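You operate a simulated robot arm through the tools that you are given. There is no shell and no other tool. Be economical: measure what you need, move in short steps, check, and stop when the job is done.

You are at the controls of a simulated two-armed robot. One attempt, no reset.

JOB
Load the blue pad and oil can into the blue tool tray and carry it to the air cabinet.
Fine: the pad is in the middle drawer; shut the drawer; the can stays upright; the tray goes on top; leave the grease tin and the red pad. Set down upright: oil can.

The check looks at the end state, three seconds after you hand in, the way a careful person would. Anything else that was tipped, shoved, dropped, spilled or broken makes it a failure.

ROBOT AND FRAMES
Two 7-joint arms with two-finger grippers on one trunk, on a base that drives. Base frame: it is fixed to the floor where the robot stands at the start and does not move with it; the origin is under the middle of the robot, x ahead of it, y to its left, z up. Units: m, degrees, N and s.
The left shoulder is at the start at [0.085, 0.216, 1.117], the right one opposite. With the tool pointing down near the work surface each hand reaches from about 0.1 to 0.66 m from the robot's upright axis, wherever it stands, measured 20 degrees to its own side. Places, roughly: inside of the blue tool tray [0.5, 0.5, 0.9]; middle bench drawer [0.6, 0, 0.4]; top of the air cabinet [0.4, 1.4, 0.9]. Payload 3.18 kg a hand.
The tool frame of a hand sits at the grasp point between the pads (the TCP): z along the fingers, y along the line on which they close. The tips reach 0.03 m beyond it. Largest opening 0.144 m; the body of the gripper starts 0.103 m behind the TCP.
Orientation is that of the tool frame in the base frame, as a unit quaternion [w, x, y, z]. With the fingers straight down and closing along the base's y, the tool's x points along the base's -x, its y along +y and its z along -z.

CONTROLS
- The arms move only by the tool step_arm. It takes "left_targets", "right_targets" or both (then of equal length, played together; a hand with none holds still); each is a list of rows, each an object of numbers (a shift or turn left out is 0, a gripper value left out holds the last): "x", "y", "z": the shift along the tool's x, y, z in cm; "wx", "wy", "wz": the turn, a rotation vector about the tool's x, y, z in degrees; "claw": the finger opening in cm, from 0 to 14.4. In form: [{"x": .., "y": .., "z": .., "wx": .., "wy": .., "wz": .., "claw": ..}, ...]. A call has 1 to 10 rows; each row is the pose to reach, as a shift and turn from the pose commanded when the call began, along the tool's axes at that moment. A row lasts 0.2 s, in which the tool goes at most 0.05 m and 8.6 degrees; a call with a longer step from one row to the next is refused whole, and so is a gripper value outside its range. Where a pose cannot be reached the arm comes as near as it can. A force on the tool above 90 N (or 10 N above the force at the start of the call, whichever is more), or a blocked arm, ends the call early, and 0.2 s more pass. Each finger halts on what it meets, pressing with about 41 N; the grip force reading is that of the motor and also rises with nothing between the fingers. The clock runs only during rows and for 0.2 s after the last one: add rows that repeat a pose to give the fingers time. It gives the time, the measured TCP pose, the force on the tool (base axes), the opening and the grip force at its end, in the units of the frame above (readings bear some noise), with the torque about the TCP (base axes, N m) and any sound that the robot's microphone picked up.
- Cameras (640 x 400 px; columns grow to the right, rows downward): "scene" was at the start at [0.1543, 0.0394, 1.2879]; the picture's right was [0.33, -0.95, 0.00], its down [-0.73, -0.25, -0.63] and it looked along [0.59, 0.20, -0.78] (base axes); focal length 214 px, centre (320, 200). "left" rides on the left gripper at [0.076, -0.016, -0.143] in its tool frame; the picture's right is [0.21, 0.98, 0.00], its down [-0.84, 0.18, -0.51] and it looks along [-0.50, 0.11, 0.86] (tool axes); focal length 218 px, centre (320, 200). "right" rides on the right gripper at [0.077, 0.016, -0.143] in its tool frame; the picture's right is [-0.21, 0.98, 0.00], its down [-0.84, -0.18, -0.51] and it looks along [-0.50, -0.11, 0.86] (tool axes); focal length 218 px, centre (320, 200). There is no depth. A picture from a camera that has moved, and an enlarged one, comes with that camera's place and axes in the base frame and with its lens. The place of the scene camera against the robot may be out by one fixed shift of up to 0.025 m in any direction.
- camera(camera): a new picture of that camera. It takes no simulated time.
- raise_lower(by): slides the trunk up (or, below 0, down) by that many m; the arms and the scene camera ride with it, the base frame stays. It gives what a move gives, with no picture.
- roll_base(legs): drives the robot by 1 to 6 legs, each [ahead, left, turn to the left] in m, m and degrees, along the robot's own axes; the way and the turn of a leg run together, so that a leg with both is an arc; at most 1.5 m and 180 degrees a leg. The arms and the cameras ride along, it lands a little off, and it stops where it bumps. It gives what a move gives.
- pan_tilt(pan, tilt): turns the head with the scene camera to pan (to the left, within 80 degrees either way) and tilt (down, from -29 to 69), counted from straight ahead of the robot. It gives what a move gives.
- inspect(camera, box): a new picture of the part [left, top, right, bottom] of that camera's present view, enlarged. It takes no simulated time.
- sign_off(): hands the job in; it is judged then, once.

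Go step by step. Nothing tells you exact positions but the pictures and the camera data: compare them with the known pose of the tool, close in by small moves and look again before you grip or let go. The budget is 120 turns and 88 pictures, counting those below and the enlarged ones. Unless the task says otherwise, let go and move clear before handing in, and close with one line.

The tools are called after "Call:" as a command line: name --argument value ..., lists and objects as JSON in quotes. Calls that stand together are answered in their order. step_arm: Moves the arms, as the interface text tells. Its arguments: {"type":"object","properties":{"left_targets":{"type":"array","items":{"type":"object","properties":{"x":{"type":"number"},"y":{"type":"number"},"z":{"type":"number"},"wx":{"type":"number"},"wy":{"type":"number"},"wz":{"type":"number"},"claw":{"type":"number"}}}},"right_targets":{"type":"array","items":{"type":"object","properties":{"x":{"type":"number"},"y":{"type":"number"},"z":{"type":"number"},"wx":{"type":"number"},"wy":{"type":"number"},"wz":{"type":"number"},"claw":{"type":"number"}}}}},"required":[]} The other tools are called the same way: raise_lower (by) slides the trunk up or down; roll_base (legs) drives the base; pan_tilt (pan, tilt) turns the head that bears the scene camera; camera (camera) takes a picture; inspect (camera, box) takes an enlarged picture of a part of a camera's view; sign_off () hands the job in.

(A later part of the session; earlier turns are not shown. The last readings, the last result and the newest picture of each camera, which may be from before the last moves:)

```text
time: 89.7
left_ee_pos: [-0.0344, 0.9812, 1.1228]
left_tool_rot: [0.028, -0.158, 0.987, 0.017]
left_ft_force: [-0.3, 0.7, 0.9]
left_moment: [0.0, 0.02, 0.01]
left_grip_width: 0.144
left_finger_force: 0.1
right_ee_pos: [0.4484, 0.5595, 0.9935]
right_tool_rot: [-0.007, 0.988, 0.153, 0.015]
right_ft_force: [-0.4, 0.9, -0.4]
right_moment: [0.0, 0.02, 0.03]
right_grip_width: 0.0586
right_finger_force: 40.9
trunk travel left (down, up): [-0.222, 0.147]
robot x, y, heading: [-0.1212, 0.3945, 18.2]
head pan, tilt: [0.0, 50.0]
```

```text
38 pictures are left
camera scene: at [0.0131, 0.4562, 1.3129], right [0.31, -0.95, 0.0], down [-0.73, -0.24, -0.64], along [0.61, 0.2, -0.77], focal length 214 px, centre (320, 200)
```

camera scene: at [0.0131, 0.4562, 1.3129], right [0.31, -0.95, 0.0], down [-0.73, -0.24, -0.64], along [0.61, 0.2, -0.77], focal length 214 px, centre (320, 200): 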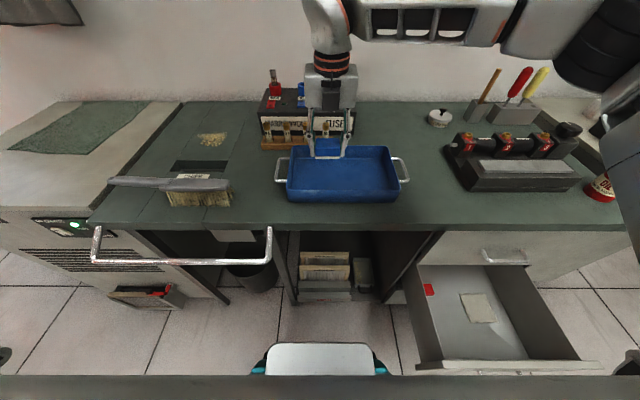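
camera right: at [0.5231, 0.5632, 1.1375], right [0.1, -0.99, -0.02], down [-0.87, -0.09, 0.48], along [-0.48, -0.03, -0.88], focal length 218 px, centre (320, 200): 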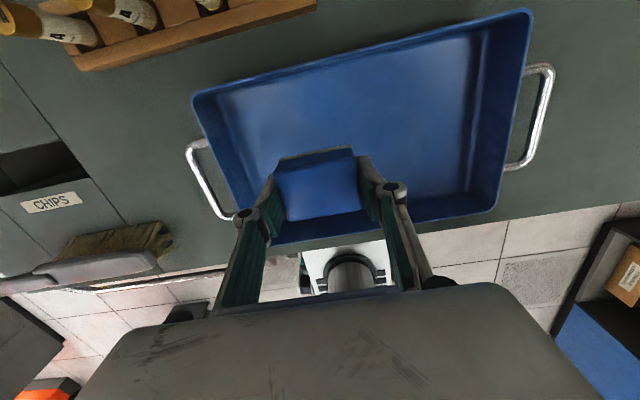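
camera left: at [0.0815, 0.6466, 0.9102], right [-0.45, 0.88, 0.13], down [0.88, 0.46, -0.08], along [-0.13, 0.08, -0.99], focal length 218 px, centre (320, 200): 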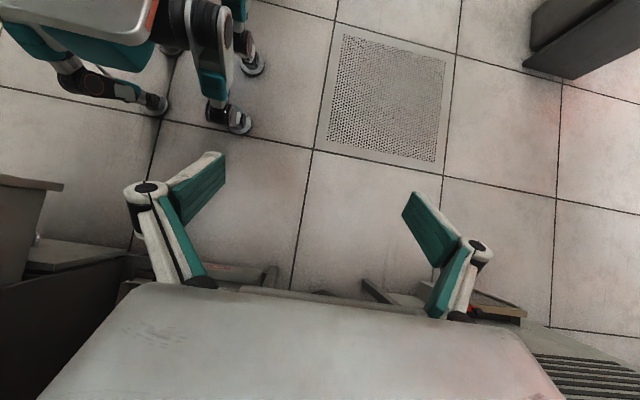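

The tray and pad line up well, with its centre at n 0.596, s 0.363. I'll lower the pad toward the tray floor in small steps.

Call:
step_arm --right_targets '[{"z": 2}, {"z": 3.5}, {"z": 4.8}]'

Call:
step_arm --right_targets '[{"z": 0.6}, {"z": 1.2}]'

```text
time: 90.5
left_ee_pos: [-0.0349, 0.9805, 1.1222]
left_tool_rot: [0.028, -0.158, 0.987, 0.018]
left_ft_force: [0.7, 0.2, 0.2]
left_moment: [0.01, 0.04, 0.01]
left_grip_width: 0.1443
left_finger_force: 0.0
right_ee_pos: [0.4527, 0.5603, 0.947]
right_tool_rot: [-0.007, 0.988, 0.154, 0.014]
right_ft_force: [0.1, 0.6, -1.4]
right_moment: [0.03, 0.0, -0.01]
right_grip_width: 0.0586
right_finger_force: 40.9
trunk travel left (down, up): [-0.222, 0.147]
robot x, y, heading: [-0.1229, 0.3936, 17.9]
head pan, tilt: [0.0, 50.0]
```

```text
time: 91.0
left_ee_pos: [-0.0349, 0.9819, 1.1223]
left_tool_rot: [0.028, -0.158, 0.987, 0.017]
left_ft_force: [0.2, 0.3, -0.2]
left_moment: [0.0, 0.0, -0.03]
left_grip_width: 0.1439
left_finger_force: 0.1
right_ee_pos: [0.4519, 0.558, 0.9345]
right_tool_rot: [-0.007, 0.988, 0.153, 0.015]
right_ft_force: [0.4, 0.3, -1.0]
right_moment: [0.01, -0.03, -0.01]
right_grip_width: 0.0587
right_finger_force: 41.4
trunk travel left (down, up): [-0.222, 0.147]
robot x, y, heading: [-0.1232, 0.395, 17.8]
head pan, tilt: [0.0, 50.0]
```

Call:
step_arm --right_targets '[{"z": 0.5}, {"z": 1.0}]'

Call:
camera --camera "right"

```text
time: 91.7
left_ee_pos: [-0.035, 0.9803, 1.1217]
left_tool_rot: [0.029, -0.159, 0.987, 0.018]
left_ft_force: [-0.6, 0.7, 0.0]
left_moment: [-0.01, 0.02, 0.01]
left_grip_width: 0.1442
left_finger_force: 0.2
right_ee_pos: [0.4515, 0.5584, 0.9255]
right_tool_rot: [-0.008, 0.988, 0.154, 0.013]
right_ft_force: [0.7, -0.3, -0.2]
right_moment: [0.0, -0.01, -0.01]
right_grip_width: 0.0587
right_finger_force: 41.0
trunk travel left (down, up): [-0.222, 0.147]
robot x, y, heading: [-0.1192, 0.3945, 17.9]
head pan, tilt: [0.0, 50.0]
```

```text
37 pictures are left
camera right: at [0.5238, 0.5638, 1.0696], right [0.1, -0.99, -0.02], down [-0.87, -0.1, 0.48], along [-0.48, -0.03, -0.88], focal length 218 px, centre (320, 200)
```

right: 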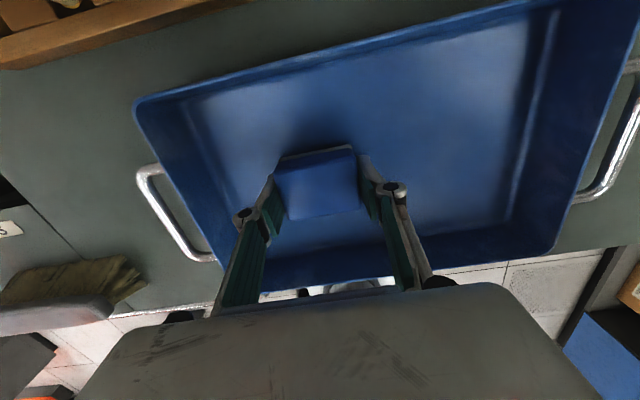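

No contact yet; continuing down gently.

Call:
step_arm --right_targets '[{"z": 0.4}, {"z": 0.8}]'

Call:
step_arm --right_targets '[{"z": 0.4}, {"z": 0.7}]'

```text
time: 92.2
left_ee_pos: [-0.0345, 0.9814, 1.1223]
left_tool_rot: [0.028, -0.158, 0.987, 0.018]
left_ft_force: [0.5, 0.9, -0.1]
left_moment: [-0.01, -0.02, -0.03]
left_grip_width: 0.1441
left_finger_force: 0.1
right_ee_pos: [0.4513, 0.5614, 0.9168]
right_tool_rot: [-0.006, 0.988, 0.155, 0.015]
right_ft_force: [1.1, -0.7, -0.6]
right_moment: [-0.02, 0.0, 0.03]
right_grip_width: 0.0586
right_finger_force: 41.1
trunk travel left (down, up): [-0.222, 0.147]
robot x, y, heading: [-0.1207, 0.3949, 18.1]
head pan, tilt: [0.0, 50.0]
```

```text
time: 92.8
left_ee_pos: [-0.0357, 0.9806, 1.1239]
left_tool_rot: [0.03, -0.159, 0.987, 0.019]
left_ft_force: [0.8, 0.1, -0.4]
left_moment: [0.0, 0.01, -0.01]
left_grip_width: 0.144
left_finger_force: 0.1
right_ee_pos: [0.4502, 0.561, 0.9142]
right_tool_rot: [-0.008, 0.988, 0.154, 0.016]
right_ft_force: [-2.8, -2.9, 23.9]
right_moment: [-0.91, 0.05, -0.03]
right_grip_width: 0.0586
right_finger_force: 41.5
trunk travel left (down, up): [-0.222, 0.147]
robot x, y, heading: [-0.1163, 0.3914, 18.1]
head pan, tilt: [0.0, 50.0]
```

Contact on the tray floor. Releasing and lifting away.

Call:
step_arm --right_targets '[{"z": -0.3, "claw": 6.5}, {"z": -0.3, "claw": 8}, {"z": -0.3, "claw": 8}, {"z": -4, "claw": 8}, {"z": -8, "claw": 8}, {"z": -12, "claw": 8}, {"z": -16, "claw": 8}, {"z": -20, "claw": 8}]'

Call:
camera --camera "right"

```text
time: 94.7
left_ee_pos: [-0.0366, 0.9804, 1.1232]
left_tool_rot: [0.028, -0.158, 0.987, 0.018]
left_ft_force: [-0.1, -0.3, -1.1]
left_moment: [0.01, -0.04, -0.03]
left_grip_width: 0.144
left_finger_force: 0.1
right_ee_pos: [0.4414, 0.5572, 1.1161]
right_tool_rot: [-0.007, 0.988, 0.155, 0.015]
right_ft_force: [-0.7, -0.4, 0.3]
right_moment: [0.0, -0.03, -0.02]
right_grip_width: 0.0805
right_finger_force: 0.0
trunk travel left (down, up): [-0.222, 0.147]
robot x, y, heading: [-0.1208, 0.3948, 18.1]
head pan, tilt: [0.0, 50.0]
```

```text
36 pictures are left
camera right: at [0.5148, 0.5608, 1.2592], right [0.1, -0.99, -0.02], down [-0.87, -0.1, 0.48], along [-0.48, -0.04, -0.88], focal length 218 px, centre (320, 200)
```

right: 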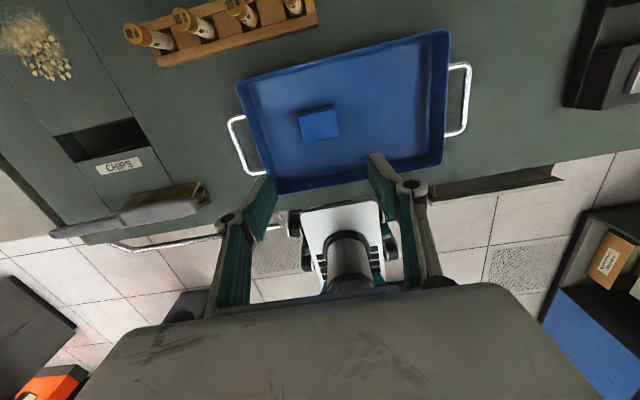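

The pad lies in the tray. Next I'll close the drawer: back off, shift right in front of it and push the handle bar with closed fingers.

Call:
roll_base --legs '[[-0.45, 0, -0.8]]'

Call:
roll_base --legs '[[0, -0.35, 0]]'

Call:
raise_lower --by -0.17

```text
time: 97.4
left_ee_pos: [-0.4713, 0.8383, 1.1227]
left_tool_rot: [0.028, -0.153, 0.988, 0.017]
left_ft_force: [0.6, -1.1, 0.7]
left_moment: [0.03, -0.01, 0.0]
left_grip_width: 0.1442
left_finger_force: 0.0
right_ee_pos: [0.0023, 0.4099, 1.1139]
right_tool_rot: [-0.007, 0.989, 0.149, 0.015]
right_ft_force: [-0.2, -0.5, 0.8]
right_moment: [0.02, -0.06, -0.03]
right_grip_width: 0.0801
right_finger_force: 0.0
trunk travel left (down, up): [-0.222, 0.147]
robot x, y, heading: [-0.5636, 0.2514, 17.5]
head pan, tilt: [0.0, 50.0]
```

```text
time: 101.1
left_ee_pos: [-0.367, 0.5027, 1.1232]
left_tool_rot: [0.028, -0.155, 0.987, 0.018]
left_ft_force: [-0.1, -0.2, 0.7]
left_moment: [-0.04, 0.02, -0.02]
left_grip_width: 0.1439
left_finger_force: 0.2
right_ee_pos: [0.1084, 0.0758, 1.1131]
right_tool_rot: [-0.007, 0.989, 0.15, 0.015]
right_ft_force: [0.6, 0.1, 0.8]
right_moment: [0.03, -0.03, 0.02]
right_grip_width: 0.0803
right_finger_force: 0.0
trunk travel left (down, up): [-0.222, 0.147]
robot x, y, heading: [-0.4592, -0.0878, 17.7]
head pan, tilt: [0.0, 50.0]
```

```text
time: 103.0
left_ee_pos: [-0.307, 0.523, 0.8524]
left_tool_rot: [-0.233, -0.146, 0.961, -0.02]
left_ft_force: [-0.3, 0.0, 0.7]
left_moment: [0.0, -0.04, 0.02]
left_grip_width: 0.1442
left_finger_force: 0.1
right_ee_pos: [0.1067, 0.0755, 0.9446]
right_tool_rot: [-0.007, 0.988, 0.151, 0.017]
right_ft_force: [-0.5, 0.4, 0.2]
right_moment: [0.0, -0.01, -0.03]
right_grip_width: 0.0799
right_finger_force: 0.1
trunk travel left (down, up): [-0.052, 0.317]
robot x, y, heading: [-0.4545, -0.0841, 17.5]
head pan, tilt: [0.0, 50.0]
```

Call:
step_arm --right_targets '[{"x": -0.5, "y": 2, "z": 3, "wy": 4, "claw": 4}, {"x": -1, "y": 4, "z": 6, "wy": 8, "claw": 1}, {"x": -1.5, "y": 6, "z": 9, "wy": 12, "claw": 0.5}, {"x": -2, "y": 8, "z": 12, "wy": 16, "claw": 0.5}, {"x": -2.5, "y": 10, "z": 15, "wy": 20, "claw": 0.5}, {"x": -3, "y": 12, "z": 18, "wy": 24, "claw": 0.5}, {"x": -3.5, "y": 14, "z": 21, "wy": 28, "claw": 0.5}, {"x": -4, "y": 15.7, "z": 24, "wy": 32, "claw": 0.5}, {"x": -4, "y": 15.7, "z": 27, "wy": 36, "claw": 0.5}, {"x": -4, "y": 15.7, "z": 30, "wy": 40, "claw": 0.5}]'

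Call:
camera --camera "right"

```text
time: 105.2
left_ee_pos: [-0.3064, 0.524, 0.8486]
left_tool_rot: [-0.234, -0.145, 0.961, -0.022]
left_ft_force: [0.2, 1.6, -0.7]
left_moment: [-0.13, 0.05, 0.05]
left_grip_width: 0.1439
left_finger_force: 0.0
right_ee_pos: [0.1215, -0.0553, 0.6648]
right_tool_rot: [-0.051, 0.925, 0.138, 0.349]
right_ft_force: [0.7, 1.6, 0.1]
right_moment: [-0.1, -0.05, -0.06]
right_grip_width: 0.005
right_finger_force: 0.1
right hand out of reach, approached as far as the arm can: row 8, 9, 10
trunk travel left (down, up): [-0.052, 0.317]
robot x, y, heading: [-0.4594, -0.0836, 17.7]
head pan, tilt: [0.0, 50.0]
```

```text
35 pictures are left
camera right: at [0.0892, -0.0834, 0.8223], right [0.13, -0.98, -0.14], down [-0.98, -0.11, -0.17], along [0.16, 0.16, -0.98], focal length 218 px, centre (320, 200)
```

right: 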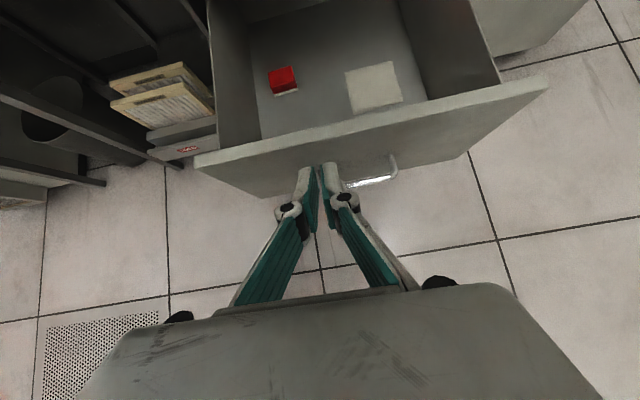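

The closed fingers are in front of the drawer; I'll lower them to face height above the handle, then drive forward to push.

Call:
step_arm --right_targets '[{"x": -2.4, "y": 0.5, "z": 2.6}, {"x": -4.8, "y": 1, "z": 5.2}, {"x": -7.2, "y": 1.5, "z": 7.8}, {"x": -9.6, "y": 2, "z": 10.4}, {"x": -9.6, "y": 2, "z": 10.4}]'

Call:
camera --camera "right"

```text
time: 106.6
left_ee_pos: [-0.3049, 0.5232, 0.8509]
left_tool_rot: [-0.235, -0.147, 0.961, -0.021]
left_ft_force: [-0.4, 0.0, 0.1]
left_moment: [-0.01, 0.0, 0.0]
left_grip_width: 0.1438
left_finger_force: 0.1
right_ee_pos: [0.1392, -0.0163, 0.5998]
right_tool_rot: [-0.053, 0.93, 0.093, 0.35]
right_ft_force: [0.5, -0.4, -0.5]
right_moment: [0.01, 0.0, -0.01]
right_grip_width: 0.0052
right_finger_force: 0.0
right hand out of reach, approached as far as the arm can: row 1, 2, 3, 4, 5
trunk travel left (down, up): [-0.052, 0.317]
robot x, y, heading: [-0.4578, -0.0829, 17.4]
head pan, tilt: [0.0, 50.0]
stopped in row 5 (right hand): the arm was blocked; the commanded pose is now the measured one
```

```text
34 pictures are left
camera right: at [0.1057, -0.0472, 0.7563], right [0.05, -0.98, -0.17], down [-0.98, -0.02, -0.17], along [0.17, 0.18, -0.97], focal length 218 px, centre (320, 200)
```

right: 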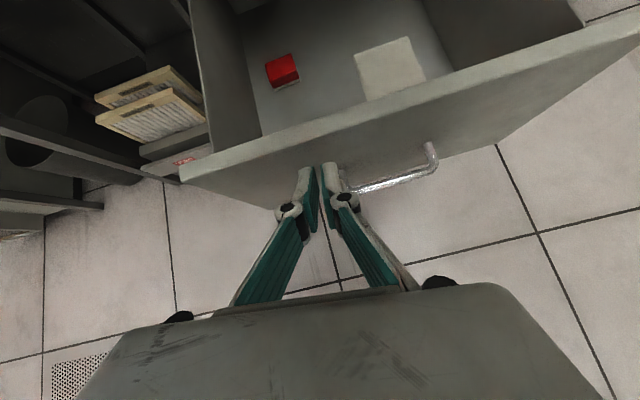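

The arm folds to its limit this close in. I'll raise the trunk 0.1, which moves the shoulder back and up, and try again.

Call:
raise_lower --by 0.1

Call:
step_arm --right_targets '[{"x": -2.5, "y": 0.8, "z": 2.3}, {"x": -5, "y": 1.6, "z": 4.5}, {"x": -7.5, "y": 2.4, "z": 6.8}, {"x": -10, "y": 3.2, "z": 9}, {"x": -12.6, "y": 4, "z": 11.3}, {"x": -12.6, "y": 4, "z": 11.3}]'

Call:
camera --camera "right"

```text
time: 108.0
left_ee_pos: [-0.3262, 0.5167, 0.9983]
left_tool_rot: [-0.115, -0.15, 0.982, 0.001]
left_ft_force: [-0.2, 0.1, -0.3]
left_moment: [-0.02, 0.03, 0.0]
left_grip_width: 0.1441
left_finger_force: 0.0
right_ee_pos: [0.1372, -0.0152, 0.6977]
right_tool_rot: [-0.053, 0.93, 0.097, 0.35]
right_ft_force: [0.1, -0.4, 0.3]
right_moment: [-0.03, -0.03, 0.01]
right_grip_width: 0.0051
right_finger_force: 0.0
trunk travel left (down, up): [-0.152, 0.217]
robot x, y, heading: [-0.4593, -0.0819, 17.6]
head pan, tilt: [0.0, 50.0]
```

```text
time: 109.3
left_ee_pos: [-0.3281, 0.5166, 0.9992]
left_tool_rot: [-0.113, -0.15, 0.982, 0.002]
left_ft_force: [0.0, -0.9, -0.2]
left_moment: [0.01, -0.04, -0.01]
left_grip_width: 0.1439
left_finger_force: 0.0
right_ee_pos: [0.1524, 0.013, 0.5629]
right_tool_rot: [-0.034, 0.938, 0.091, 0.332]
right_ft_force: [-0.8, -1.0, -0.2]
right_moment: [-0.01, 0.02, 0.01]
right_grip_width: 0.0052
right_finger_force: 0.1
right hand out of reach, approached as far as the arm can: row 1, 2, 3, 4, 5, 6
trunk travel left (down, up): [-0.152, 0.217]
robot x, y, heading: [-0.4587, -0.0862, 17.7]
head pan, tilt: [0.0, 50.0]
```

```text
33 pictures are left
camera right: at [0.1253, -0.0112, 0.7217], right [0.03, -0.99, -0.13], down [-0.99, -0.01, -0.14], along [0.13, 0.14, -0.98], focal length 218 px, centre (320, 200)
```

right: 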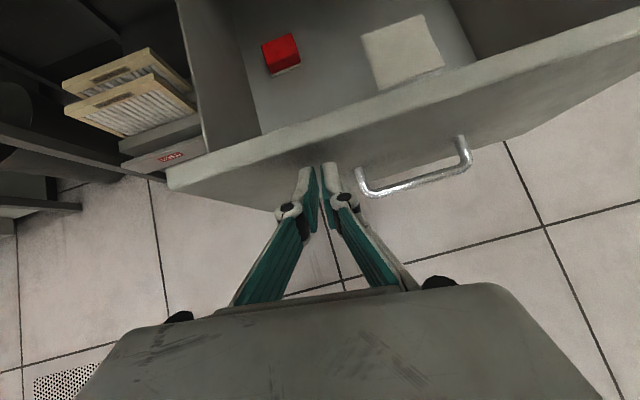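

A steeper tool should be reachable here, so I'll turn it nearly vertical and lower it in front of the face.

Call:
step_arm --right_targets '[{"x": -0.8, "y": 1.2, "z": 0, "wy": -7, "wx": 1, "wz": -1.2}, {"x": -1.6, "y": 2.4, "z": 0.5, "wy": -14, "wx": 2, "wz": -2.5}, {"x": -2.8, "y": 3.6, "z": 1.5, "wy": -21, "wx": 3, "wz": -3.7}, {"x": -4.2, "y": 4.8, "z": 3, "wy": -28, "wx": 4, "wz": -5}, {"x": -5.6, "y": 6.1, "z": 4.9, "wy": -29, "wx": 4, "wz": -5}, {"x": -5.6, "y": 6.1, "z": 4.9, "wy": -29, "wx": 4, "wz": -5}]'

Call:
camera --camera "right"

```text
time: 110.8
left_ee_pos: [-0.328, 0.5158, 1.0002]
left_tool_rot: [-0.113, -0.15, 0.982, 0.002]
left_ft_force: [0.1, 0.0, 0.5]
left_moment: [0.01, 0.03, 0.01]
left_grip_width: 0.1439
left_finger_force: 0.0
right_ee_pos: [0.1533, -0.0532, 0.4868]
right_tool_rot: [-0.028, 0.985, 0.148, 0.084]
right_ft_force: [0.7, -1.1, -0.2]
right_moment: [-0.02, -0.01, -0.01]
right_grip_width: 0.0048
right_finger_force: 0.0
trunk travel left (down, up): [-0.152, 0.217]
robot x, y, heading: [-0.4606, -0.0869, 17.6]
head pan, tilt: [0.0, 50.0]
```

```text
32 pictures are left
camera right: at [0.2069, -0.0599, 0.6393], right [0.09, -0.99, -0.07], down [-0.93, -0.11, 0.36], along [-0.36, 0.03, -0.93], focal length 218 px, centre (320, 200)
```

right: 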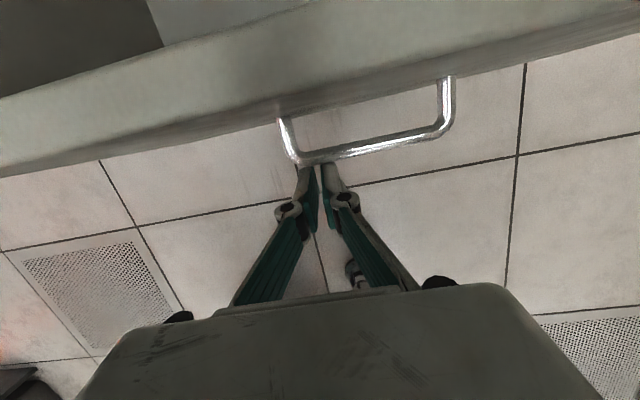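

Reached, with the fingers right at the handle bar. I'll lower 2 cm, shift 2.5 cm toward its middle and drive forward to push.

Call:
step_arm --right_targets '[{"x": -0.5, "y": 1.3, "z": 1}, {"x": -0.5, "y": 2.5, "z": 2}]'

Call:
roll_base --legs '[[0.2, 0, 0]]'

Call:
camera --camera "right"

```text
time: 111.3
left_ee_pos: [-0.3277, 0.5168, 1.0005]
left_tool_rot: [-0.113, -0.15, 0.982, 0.002]
left_ft_force: [0.8, 0.6, 0.1]
left_moment: [0.0, 0.01, 0.03]
left_grip_width: 0.1442
left_finger_force: 0.1
right_ee_pos: [0.1599, -0.0772, 0.4655]
right_tool_rot: [-0.028, 0.985, 0.148, 0.084]
right_ft_force: [0.6, -0.3, -0.5]
right_moment: [0.0, 0.0, -0.02]
right_grip_width: 0.0048
right_finger_force: 0.0
trunk travel left (down, up): [-0.152, 0.217]
robot x, y, heading: [-0.4597, -0.0854, 17.7]
head pan, tilt: [0.0, 50.0]
```

```text
time: 113.0
left_ee_pos: [-0.1361, 0.5768, 0.9989]
left_tool_rot: [-0.114, -0.15, 0.982, 0.002]
left_ft_force: [-0.8, -0.5, 0.2]
left_moment: [-0.01, 0.04, -0.01]
left_grip_width: 0.1438
left_finger_force: 0.0
right_ee_pos: [0.3497, -0.0171, 0.4647]
right_tool_rot: [-0.027, 0.985, 0.148, 0.085]
right_ft_force: [-0.3, -1.0, -0.8]
right_moment: [0.03, 0.01, 0.02]
right_grip_width: 0.0049
right_finger_force: 0.1
trunk travel left (down, up): [-0.152, 0.217]
robot x, y, heading: [-0.2711, -0.0228, 17.6]
head pan, tilt: [0.0, 50.0]
```

```text
31 pictures are left
camera right: at [0.4032, -0.0236, 0.6187], right [0.09, -0.99, -0.07], down [-0.93, -0.11, 0.36], along [-0.36, 0.03, -0.93], focal length 218 px, centre (320, 200)
```

right: 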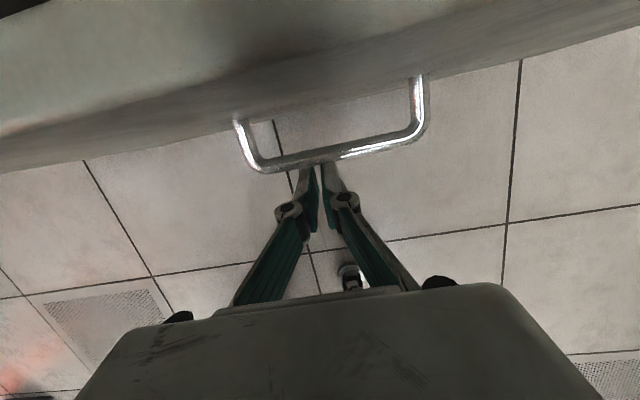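

The drawer is mostly in. I'll lean the tool back a bit so the camera clears the top drawer, then push the last 9 cm.

Call:
step_arm --right_targets '[{"x": -1.2, "wy": 5}, {"x": -1.2, "wy": 10}, {"x": -1.2, "wy": 16}, {"x": -1.2, "wy": 16}]'

Call:
roll_base --legs '[[0.09, 0, 0]]'

Call:
camera --camera "right"

```text
time: 114.0
left_ee_pos: [-0.1369, 0.5779, 0.9985]
left_tool_rot: [-0.113, -0.15, 0.982, 0.001]
left_ft_force: [0.2, 0.4, -0.4]
left_moment: [-0.02, -0.03, -0.02]
left_grip_width: 0.1438
left_finger_force: 0.1
right_ee_pos: [0.3374, -0.0205, 0.4632]
right_tool_rot: [-0.045, 0.969, 0.145, 0.196]
right_ft_force: [-0.2, 0.0, -0.9]
right_moment: [0.03, -0.01, 0.01]
right_grip_width: 0.0051
right_finger_force: 0.1
right hand out of reach, approached as far as the arm can: row 3, 4
trunk travel left (down, up): [-0.152, 0.217]
robot x, y, heading: [-0.2684, -0.0191, 17.5]
head pan, tilt: [0.0, 50.0]
```

```text
time: 115.0
left_ee_pos: [-0.0509, 0.6042, 1.0002]
left_tool_rot: [-0.114, -0.15, 0.982, 0.002]
left_ft_force: [1.2, 0.3, -0.2]
left_moment: [-0.02, 0.04, 0.0]
left_grip_width: 0.1441
left_finger_force: 0.1
right_ee_pos: [0.4233, 0.0052, 0.4637]
right_tool_rot: [-0.045, 0.969, 0.145, 0.195]
right_ft_force: [0.3, -0.7, -0.4]
right_moment: [0.02, -0.02, -0.02]
right_grip_width: 0.005
right_finger_force: 0.0
trunk travel left (down, up): [-0.152, 0.217]
robot x, y, heading: [-0.1814, 0.0036, 17.6]
head pan, tilt: [0.0, 50.0]
```

```text
30 pictures are left
camera right: at [0.4433, -0.0123, 0.624], right [0.1, -0.99, -0.11], down [-0.98, -0.12, 0.14], along [-0.16, 0.09, -0.98], focal length 218 px, centre (320, 200)
```

right: 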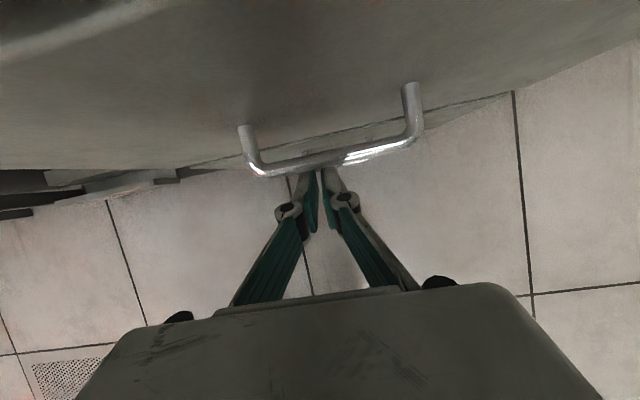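

Nearly closed. Pushing on another 3 cm until it stops.

Call:
roll_base --legs '[[0.03, 0, 0]]'

Call:
camera --camera "scene"

```text
time: 115.9
left_ee_pos: [-0.0223, 0.6134, 0.9972]
left_tool_rot: [-0.116, -0.149, 0.982, 0.002]
left_ft_force: [0.4, -0.8, 0.4]
left_moment: [-0.01, 0.02, -0.03]
left_grip_width: 0.1437
left_finger_force: 0.0
right_ee_pos: [0.4321, 0.0096, 0.4503]
right_tool_rot: [-0.042, 0.973, 0.147, 0.175]
right_ft_force: [-57.9, -6.2, -37.1]
right_moment: [-0.18, -0.23, 0.17]
right_grip_width: 0.0061
right_finger_force: 0.0
trunk travel left (down, up): [-0.152, 0.217]
robot x, y, heading: [-0.1525, 0.0095, 17.4]
head pan, tilt: [0.0, 50.0]
```

```text
29 pictures are left
camera scene: at [0.0417, 0.0926, 1.2355], right [0.3, -0.95, 0.0], down [-0.73, -0.23, -0.64], along [0.61, 0.19, -0.77], focal length 214 px, centre (320, 200)
```

scene: 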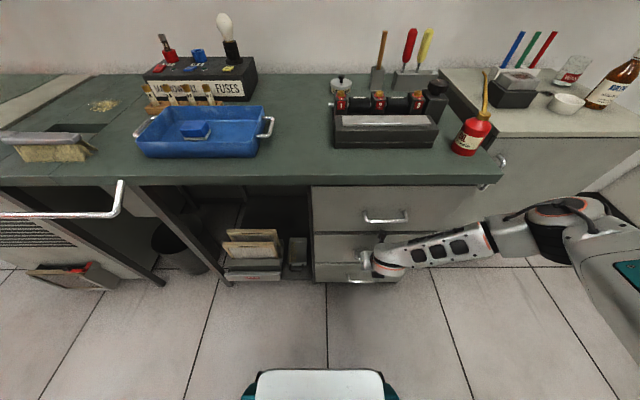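

The drawer is shut. I'll back off, raise the right hand and pitch it toward horizontal for the oil can, because the spout is too tall for a top grasp.

Call:
roll_base --legs '[[-0.18, 0, 0]]'

Call:
raise_lower --by 0.1

Call:
step_arm --right_targets '[{"x": 1.3, "z": -3.6}, {"x": 2.6, "z": -7.2}, {"x": 3.9, "z": -10.8}, {"x": 5.2, "z": -14.4, "wy": 6}, {"x": 6.5, "z": -18, "wy": 12}, {"x": 7.8, "z": -21.6, "wy": 18}, {"x": 9.1, "z": -25.2, "wy": 24}, {"x": 10.4, "z": -28.8, "wy": 30}, {"x": 11.7, "z": -32.4, "wy": 36, "claw": 5}, {"x": 13, "z": -36, "wy": 42, "claw": 9}]'

```text
time: 117.4
left_ee_pos: [-0.1956, 0.5582, 1.0007]
left_tool_rot: [-0.113, -0.148, 0.982, 0.002]
left_ft_force: [-0.2, -0.2, -0.3]
left_moment: [0.01, -0.02, -0.04]
left_grip_width: 0.1439
left_finger_force: 0.0
right_ee_pos: [0.2588, -0.0461, 0.4526]
right_tool_rot: [-0.042, 0.972, 0.145, 0.178]
right_ft_force: [0.0, -0.4, 0.1]
right_moment: [0.01, 0.0, 0.02]
right_grip_width: 0.0051
right_finger_force: 0.1
trunk travel left (down, up): [-0.152, 0.217]
robot x, y, heading: [-0.3255, -0.0405, 17.4]
head pan, tilt: [0.0, 50.0]
```

```text
time: 118.7
left_ee_pos: [-0.1935, 0.5589, 1.1001]
left_tool_rot: [-0.113, -0.149, 0.982, 0.002]
left_ft_force: [0.3, 1.0, -0.3]
left_moment: [0.02, 0.03, 0.0]
left_grip_width: 0.1441
left_finger_force: 0.0
right_ee_pos: [0.2605, -0.0469, 0.5531]
right_tool_rot: [-0.041, 0.972, 0.145, 0.178]
right_ft_force: [0.1, 0.3, -0.2]
right_moment: [-0.01, 0.03, 0.01]
right_grip_width: 0.005
right_finger_force: 0.0
trunk travel left (down, up): [-0.252, 0.117]
robot x, y, heading: [-0.3293, -0.0446, 17.2]
head pan, tilt: [0.0, 50.0]
```

```text
time: 120.9
left_ee_pos: [-0.1958, 0.5578, 1.1009]
left_tool_rot: [-0.113, -0.149, 0.982, 0.002]
left_ft_force: [0.2, 0.1, 0.2]
left_moment: [-0.01, -0.01, 0.0]
left_grip_width: 0.144
left_finger_force: 0.1
right_ee_pos: [0.2361, 0.0027, 0.9972]
right_tool_rot: [-0.076, 0.85, 0.114, 0.508]
right_ft_force: [-1.0, 0.0, 1.2]
right_moment: [0.03, -0.03, 0.0]
right_grip_width: 0.0901
right_finger_force: 0.0
right hand out of reach, approached as far as the arm can: row 6, 7, 8, 9, 10
trunk travel left (down, up): [-0.252, 0.117]
robot x, y, heading: [-0.3307, -0.0413, 17.3]
head pan, tilt: [0.0, 50.0]
```

Call:
roll_base --legs '[[0, -0.25, 0]]'

Call:
camera --camera "right"

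```text
time: 123.7
left_ee_pos: [-0.1238, 0.3232, 1.0992]
left_tool_rot: [-0.114, -0.149, 0.982, 0.002]
left_ft_force: [0.0, -0.5, -0.3]
left_moment: [0.0, 0.01, -0.01]
left_grip_width: 0.1439
left_finger_force: 0.0
right_ee_pos: [0.3097, -0.2294, 0.9949]
right_tool_rot: [-0.077, 0.852, 0.115, 0.505]
right_ft_force: [0.3, -0.5, -1.5]
right_moment: [-0.03, 0.02, -0.01]
right_grip_width: 0.0901
right_finger_force: 0.0
trunk travel left (down, up): [-0.252, 0.117]
robot x, y, heading: [-0.2529, -0.2743, 17.3]
head pan, tilt: [0.0, 50.0]
```

```text
28 pictures are left
camera right: at [0.228, -0.2732, 1.1308], right [0.17, -0.97, -0.2], down [-0.87, -0.05, -0.5], along [0.47, 0.26, -0.84], focal length 218 px, centre (320, 200)
```

right: 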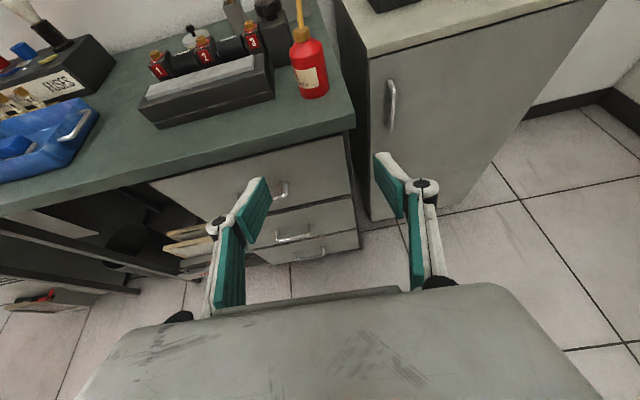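

The can is at about n 0.556, s −0.316, body about 6.5–7 cm wide. I'll lower the hand to body height in front of the bench, then drive forward to just short of it.

Call:
step_arm --right_targets '[{"x": -2, "y": 0.3, "z": 1, "claw": 11}, {"x": -4, "y": 0.6, "z": 2, "claw": 11}, {"x": -5.7, "y": 0.6, "z": 3, "claw": 11}]'

Call:
roll_base --legs '[[0.23, 0, 0]]'

Call:
camera --camera "right"

Call:
camera --camera "scene"

```text
time: 124.5
left_ee_pos: [-0.123, 0.3244, 1.0985]
left_tool_rot: [-0.114, -0.149, 0.982, 0.001]
left_ft_force: [-0.2, 0.4, 0.1]
left_moment: [-0.06, 0.04, -0.03]
left_grip_width: 0.1438
left_finger_force: 0.0
right_ee_pos: [0.303, -0.213, 0.955]
right_tool_rot: [-0.073, 0.855, 0.101, 0.504]
right_ft_force: [0.4, 0.5, 0.2]
right_moment: [-0.02, 0.02, 0.0]
right_grip_width: 0.1101
right_finger_force: 0.1
right hand out of reach, approached as far as the arm can: row 1, 2, 3
trunk travel left (down, up): [-0.252, 0.117]
robot x, y, heading: [-0.2602, -0.2784, 17.5]
head pan, tilt: [0.0, 50.0]
```

```text
time: 126.2
left_ee_pos: [0.0915, 0.3941, 1.0997]
left_tool_rot: [-0.114, -0.152, 0.982, 0.001]
left_ft_force: [0.6, -0.1, -0.7]
left_moment: [-0.01, 0.02, -0.01]
left_grip_width: 0.1439
left_finger_force: 0.1
right_ee_pos: [0.5201, -0.1455, 0.9537]
right_tool_rot: [-0.07, 0.854, 0.104, 0.505]
right_ft_force: [0.0, 0.2, 0.1]
right_moment: [0.0, -0.01, -0.01]
right_grip_width: 0.1101
right_finger_force: 0.1
trunk travel left (down, up): [-0.252, 0.117]
robot x, y, heading: [-0.0392, -0.2067, 17.4]
head pan, tilt: [0.0, 50.0]
```

```text
27 pictures are left
camera right: at [0.4384, -0.186, 1.089], right [0.14, -0.97, -0.2], down [-0.87, -0.03, -0.49], along [0.47, 0.24, -0.85], focal length 218 px, centre (320, 200)
```

right: 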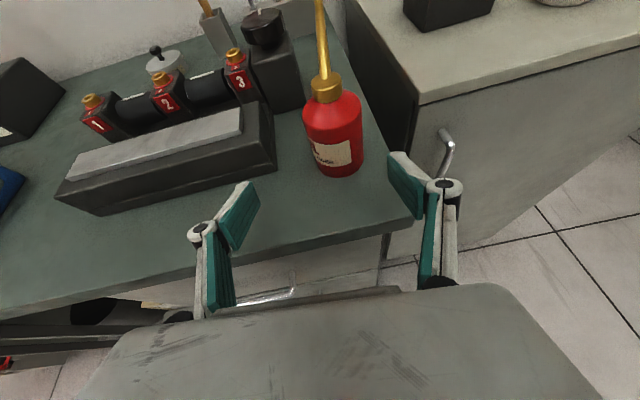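

```text
26 pictures are left
camera scene: at [0.0802, -0.1511, 1.3438], right [0.3, -0.95, 0.0], down [-0.73, -0.23, -0.64], along [0.61, 0.2, -0.77], focal length 214 px, centre (320, 200)
```

scene: 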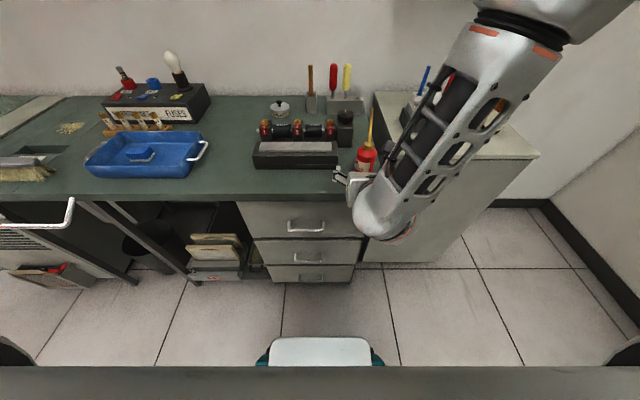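

The can's axis is at s −0.320, n about 0.545, diameter about 6.3 cm, with the battery jig close on its left. I'll shift right 2 cm, narrow to 9 cm and slide the fingers around it.

Call:
step_arm --right_targets '[{"y": 1.1, "claw": 9}, {"y": 2.1, "claw": 9}, {"x": 0.4, "y": 2.1, "z": 2, "claw": 9}, {"x": 0.8, "y": 2.1, "z": 4, "claw": 9}, {"x": 1.1, "y": 2.1, "z": 5.5, "claw": 9}]'

Call:
camera --camera "right"

```text
time: 127.4
left_ee_pos: [0.0914, 0.3931, 1.101]
left_tool_rot: [-0.114, -0.151, 0.982, 0.002]
left_ft_force: [0.0, 0.2, -0.2]
left_moment: [-0.01, 0.03, 0.01]
left_grip_width: 0.1439
left_finger_force: 0.0
right_ee_pos: [0.5731, -0.1329, 0.9541]
right_tool_rot: [-0.064, 0.858, 0.102, 0.5]
right_ft_force: [0.5, -1.0, -0.5]
right_moment: [-0.01, 0.03, -0.03]
right_grip_width: 0.0902
right_finger_force: 0.1
right hand out of reach, approached as far as the arm can: row 1, 2, 3, 4, 5
trunk travel left (down, up): [-0.252, 0.117]
robot x, y, heading: [-0.0395, -0.2099, 17.8]
head pan, tilt: [0.0, 50.0]
```

```text
25 pictures are left
camera right: at [0.492, -0.1712, 1.0904], right [0.13, -0.97, -0.19], down [-0.88, -0.03, -0.48], along [0.47, 0.23, -0.85], focal length 218 px, centre (320, 200)
```

right: 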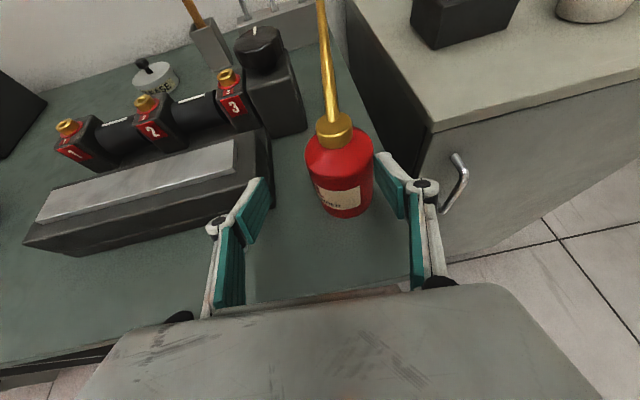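

The arm is too folded this close to go lower. I'll back the base 0.15 m and reach out with the arm instead.

Call:
roll_base --legs '[[-0.15, -0.015, 0]]'

Call:
step_arm --right_targets '[{"x": -1.2, "z": 1}, {"x": -2.2, "z": 2.2}, {"x": -1.4, "z": 5}, {"x": -0.4, "z": 8}, {"x": 0.8, "z": 10}]'

Call:
camera --camera "right"

```text
time: 128.8
left_ee_pos: [-0.0457, 0.3343, 1.0992]
left_tool_rot: [-0.113, -0.151, 0.982, 0.001]
left_ft_force: [-0.2, 0.1, -0.3]
left_moment: [0.04, -0.06, -0.02]
left_grip_width: 0.1441
left_finger_force: 0.0
right_ee_pos: [0.4367, -0.1925, 0.9562]
right_tool_rot: [-0.064, 0.857, 0.101, 0.501]
right_ft_force: [-0.9, -0.2, 0.1]
right_moment: [-0.02, 0.02, 0.02]
right_grip_width: 0.0899
right_finger_force: 0.1
trunk travel left (down, up): [-0.252, 0.117]
robot x, y, heading: [-0.1743, -0.2639, 17.8]
head pan, tilt: [0.0, 50.0]
```

```text
time: 130.0
left_ee_pos: [-0.0426, 0.3347, 1.0995]
left_tool_rot: [-0.113, -0.151, 0.982, 0.002]
left_ft_force: [0.2, 0.8, -0.4]
left_moment: [0.01, 0.01, -0.01]
left_grip_width: 0.144
left_finger_force: 0.0
right_ee_pos: [0.525, -0.1622, 0.9209]
right_tool_rot: [-0.061, 0.86, 0.1, 0.498]
right_ft_force: [0.1, -0.2, -0.3]
right_moment: [0.0, 0.04, 0.02]
right_grip_width: 0.0902
right_finger_force: 0.1
right hand out of reach, approached as far as the arm can: row 1, 2, 3, 4, 5
trunk travel left (down, up): [-0.252, 0.117]
robot x, y, heading: [-0.1742, -0.2667, 17.8]
head pan, tilt: [0.0, 50.0]
```

```text
24 pictures are left
camera right: at [0.4448, -0.2015, 1.0568], right [0.13, -0.97, -0.19], down [-0.88, -0.02, -0.48], along [0.46, 0.23, -0.86], focal length 218 px, centre (320, 200)
```

right: 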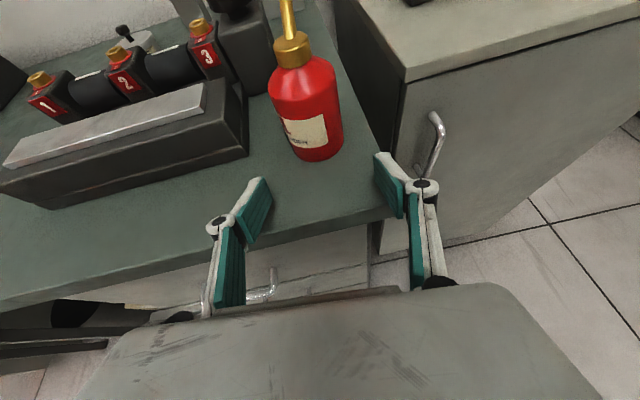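

Now the hand is at z 0.92 and well lined up with the can. Straight ahead 9 cm along the bench surface.

Call:
step_arm --right_targets '[{"x": 1.1, "z": 1.95}, {"x": 2.2, "z": 3.9}, {"x": 3.3, "z": 5.8}, {"x": 4.4, "z": 7.6}, {"x": 4.4, "z": 7.6}]'

Call:
camera --camera "right"

```text
time: 131.2
left_ee_pos: [-0.0437, 0.335, 1.0996]
left_tool_rot: [-0.113, -0.152, 0.982, 0.001]
left_ft_force: [0.2, 0.2, 0.4]
left_moment: [0.0, -0.02, -0.01]
left_grip_width: 0.144
left_finger_force: 0.0
right_ee_pos: [0.6106, -0.1431, 0.9204]
right_tool_rot: [-0.064, 0.857, 0.101, 0.501]
right_ft_force: [0.9, 0.6, 0.5]
right_moment: [-0.01, 0.0, -0.01]
right_grip_width: 0.09
right_finger_force: 0.1
trunk travel left (down, up): [-0.252, 0.117]
robot x, y, heading: [-0.1729, -0.263, 17.6]
head pan, tilt: [0.0, 50.0]
```

```text
23 pictures are left
camera right: at [0.5298, -0.1818, 1.0565], right [0.13, -0.97, -0.19], down [-0.87, -0.02, -0.48], along [0.47, 0.23, -0.85], focal length 218 px, centre (320, 200)
```

right: 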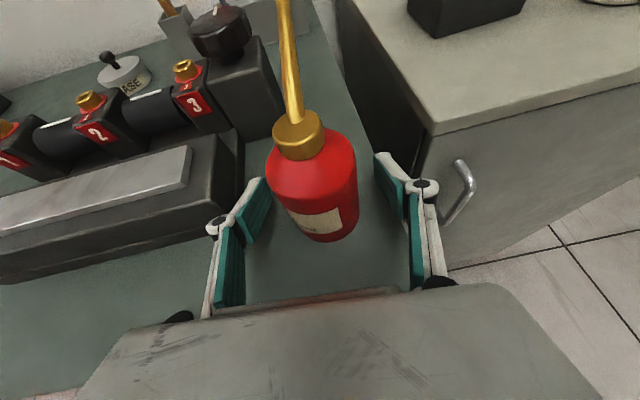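

The can body is between the fingers, slightly left of centre. I'll nudge over and close.

Call:
step_arm --right_targets '[{"y": -0.5, "claw": 9}, {"y": -0.5, "claw": 7.5}, {"y": -0.5, "claw": 6.5}, {"y": -0.5, "claw": 5}, {"y": -0.5, "claw": 4}, {"y": -0.5, "claw": 4}]'

Call:
camera --camera "right"

```text
time: 132.6
left_ee_pos: [-0.0431, 0.334, 1.1005]
left_tool_rot: [-0.112, -0.152, 0.982, 0.001]
left_ft_force: [0.9, 0.4, 0.2]
left_moment: [0.02, -0.02, 0.01]
left_grip_width: 0.1438
left_finger_force: 0.1
right_ee_pos: [0.6095, -0.137, 0.9191]
right_tool_rot: [-0.064, 0.858, 0.101, 0.5]
right_ft_force: [0.7, 0.8, 0.3]
right_moment: [0.09, 0.03, 0.03]
right_grip_width: 0.0556
right_finger_force: 41.1
trunk travel left (down, up): [-0.252, 0.117]
robot x, y, heading: [-0.1754, -0.2674, 17.7]
head pan, tilt: [0.0, 50.0]
```

```text
22 pictures are left
camera right: at [0.5288, -0.177, 1.0562], right [0.13, -0.97, -0.19], down [-0.87, -0.02, -0.48], along [0.47, 0.23, -0.85], focal length 218 px, centre (320, 200)
```

right: 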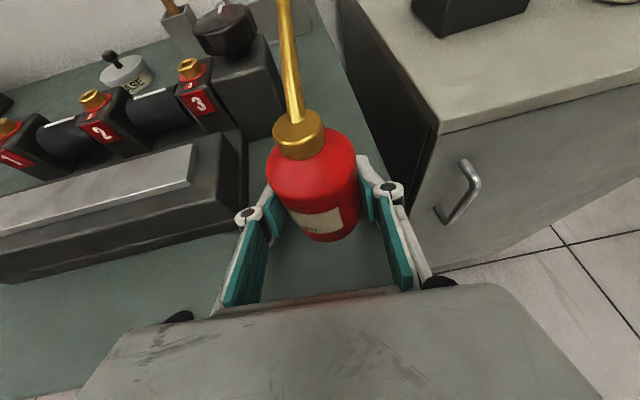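

Gripped. I'll lift with the trunk so the hand stays level, then back away from the bench.

Call:
raise_lower --by 0.11

Call:
camera --camera "right"

```text
time: 134.0
left_ee_pos: [-0.042, 0.3351, 1.2096]
left_tool_rot: [-0.113, -0.151, 0.982, 0.001]
left_ft_force: [-0.6, 0.0, -0.8]
left_moment: [-0.03, -0.03, 0.01]
left_grip_width: 0.144
left_finger_force: 0.1
right_ee_pos: [0.6105, -0.1382, 1.0286]
right_tool_rot: [-0.064, 0.857, 0.101, 0.5]
right_ft_force: [0.4, 0.6, -2.2]
right_moment: [-0.03, -0.01, 0.0]
right_grip_width: 0.0556
right_finger_force: 41.0
trunk travel left (down, up): [-0.362, 0.007]
robot x, y, heading: [-0.1718, -0.265, 17.8]
head pan, tilt: [0.0, 50.0]
```

```text
21 pictures are left
camera right: at [0.5304, -0.1767, 1.1638], right [0.13, -0.97, -0.19], down [-0.88, -0.02, -0.48], along [0.47, 0.23, -0.85], focal length 218 px, centre (320, 200)
```

right: 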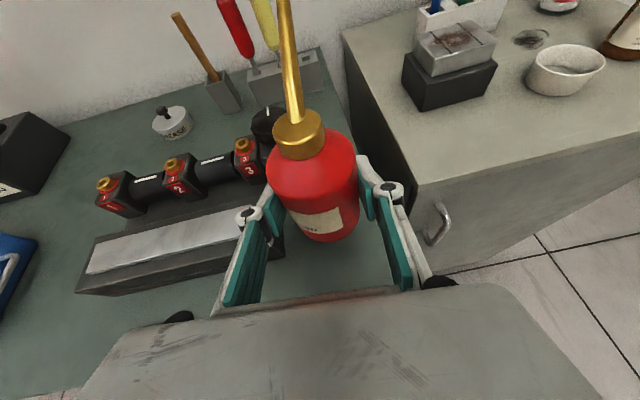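

The can is upright in the grip. Backing away and driving left to the tray.

Call:
roll_base --legs '[[-0.24, 0, 0]]'

Call:
roll_base --legs '[[0, 0.62, -0.3]]'

Call:
camera --camera "right"

```text
time: 135.8
left_ee_pos: [-0.2634, 0.2628, 1.2096]
left_tool_rot: [-0.113, -0.149, 0.982, 0.003]
left_ft_force: [-0.6, -0.5, 0.4]
left_moment: [-0.02, -0.04, 0.01]
left_grip_width: 0.1441
left_finger_force: 0.0
right_ee_pos: [0.389, -0.2123, 1.0285]
right_tool_rot: [-0.062, 0.858, 0.099, 0.501]
right_ft_force: [-0.6, -0.7, -1.9]
right_moment: [0.0, 0.0, 0.02]
right_grip_width: 0.0554
right_finger_force: 41.2
trunk travel left (down, up): [-0.362, 0.007]
robot x, y, heading: [-0.3968, -0.3367, 17.2]
head pan, tilt: [0.0, 50.0]
```

```text
time: 141.7
left_ee_pos: [-0.43, 0.8587, 1.2091]
left_tool_rot: [-0.114, -0.138, 0.984, 0.003]
left_ft_force: [0.3, 0.8, -0.2]
left_moment: [-0.03, 0.01, -0.02]
left_grip_width: 0.144
left_finger_force: 0.1
right_ee_pos: [0.2119, 0.3687, 1.0281]
right_tool_rot: [-0.057, 0.859, 0.09, 0.501]
right_ft_force: [-0.5, -0.1, -2.2]
right_moment: [0.04, 0.03, 0.03]
right_grip_width: 0.0557
right_finger_force: 41.1
trunk travel left (down, up): [-0.362, 0.007]
robot x, y, heading: [-0.5737, 0.261, 16.1]
head pan, tilt: [0.0, 50.0]
```

```text
20 pictures are left
camera right: at [0.1289, 0.3317, 1.164], right [0.11, -0.98, -0.19], down [-0.88, 0.0, -0.48], along [0.47, 0.22, -0.85], focal length 218 px, centre (320, 200)
```

right: 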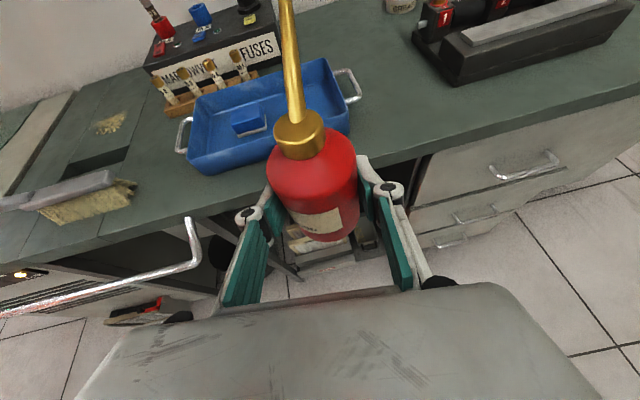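

The tray is straight ahead. Small turn, then forward to bring the can over the tray's right half.

Call:
roll_base --legs '[[0, 0, 1.3], [0.27, 0, 0]]'

Call:
camera --camera "right"

Call:
camera --camera "scene"

```text
time: 144.0
left_ee_pos: [-0.1886, 0.9451, 1.2093]
left_tool_rot: [-0.114, -0.153, 0.982, 0.001]
left_ft_force: [0.1, 1.2, 0.1]
left_moment: [-0.01, 0.04, -0.01]
left_grip_width: 0.1439
left_finger_force: 0.0
right_ee_pos: [0.467, 0.476, 1.0277]
right_tool_rot: [-0.065, 0.857, 0.103, 0.501]
right_ft_force: [0.4, 0.0, -2.4]
right_moment: [-0.01, 0.02, 0.05]
right_grip_width: 0.0555
right_finger_force: 40.8
trunk travel left (down, up): [-0.362, 0.007]
robot x, y, heading: [-0.3195, 0.3416, 17.6]
head pan, tilt: [0.0, 50.0]
```

```text
19 pictures are left
camera right: at [0.386, 0.436, 1.1636], right [0.14, -0.97, -0.19], down [-0.88, -0.03, -0.48], along [0.46, 0.23, -0.85], focal length 218 px, centre (320, 200)
```

right: 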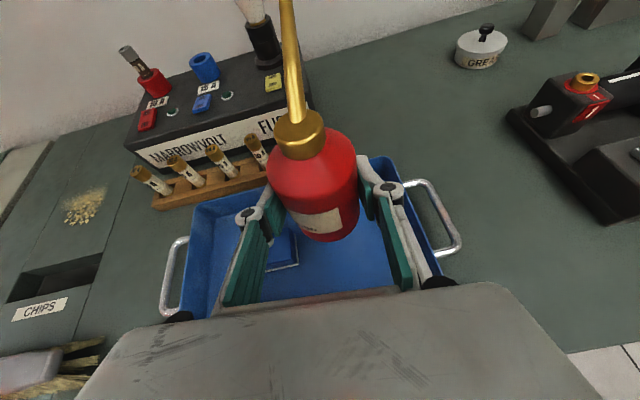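

```text
18 pictures are left
camera scene: at [-0.2182, 0.3944, 1.455], right [0.31, -0.95, 0.0], down [-0.73, -0.24, -0.64], along [0.61, 0.2, -0.77], focal length 214 px, centre (320, 200)
```

scene: 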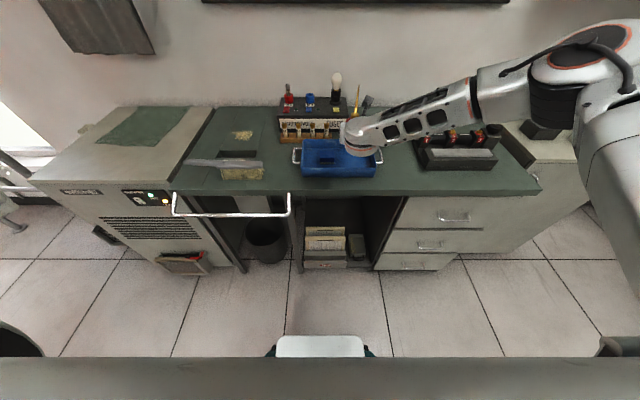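

The can is over the tray's right part. I'll shift it 1 cm right, lower with the trunk and look again.

Call:
step_arm --right_targets '[{"y": 0.6}, {"y": 1.1}]'

Call:
raise_lower --by -0.092

Call:
camera --camera "right"

```text
time: 144.6
left_ee_pos: [-0.1902, 0.9453, 1.2107]
left_tool_rot: [-0.114, -0.154, 0.981, 0.001]
left_ft_force: [-0.9, 0.5, 0.6]
left_moment: [0.03, 0.0, 0.0]
left_grip_width: 0.1441
left_finger_force: 0.0
right_ee_pos: [0.469, 0.4644, 1.0269]
right_tool_rot: [-0.066, 0.857, 0.104, 0.5]
right_ft_force: [-0.1, 0.5, -1.4]
right_moment: [-0.03, 0.03, 0.02]
right_grip_width: 0.0553
right_finger_force: 40.4
trunk travel left (down, up): [-0.362, 0.007]
robot x, y, heading: [-0.3182, 0.3454, 18.0]
head pan, tilt: [0.0, 50.0]
```

```text
time: 145.8
left_ee_pos: [-0.1898, 0.9461, 1.1194]
left_tool_rot: [-0.114, -0.153, 0.982, 0.001]
left_ft_force: [0.6, 0.5, -0.7]
left_moment: [0.02, -0.04, 0.0]
left_grip_width: 0.144
left_finger_force: 0.2
right_ee_pos: [0.4691, 0.4647, 0.9371]
right_tool_rot: [-0.064, 0.857, 0.102, 0.501]
right_ft_force: [0.2, -1.1, -2.6]
right_moment: [-0.03, 0.02, -0.03]
right_grip_width: 0.0554
right_finger_force: 41.1
trunk travel left (down, up): [-0.27, 0.099]
robot x, y, heading: [-0.3206, 0.3423, 18.1]
head pan, tilt: [0.0, 50.0]
```

```text
17 pictures are left
camera right: at [0.3876, 0.4248, 1.0729], right [0.14, -0.97, -0.19], down [-0.87, -0.03, -0.48], along [0.47, 0.23, -0.85], focal length 218 px, centre (320, 200)
```

right: 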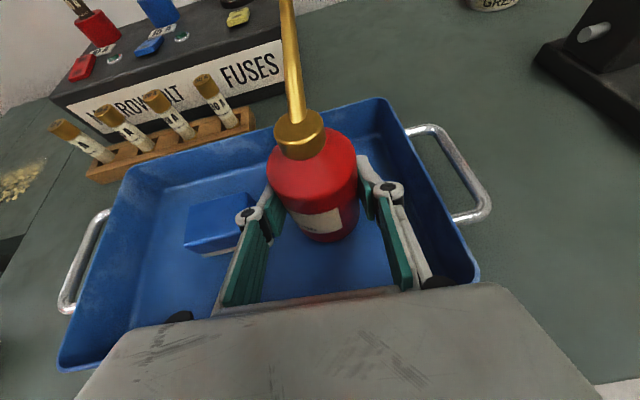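

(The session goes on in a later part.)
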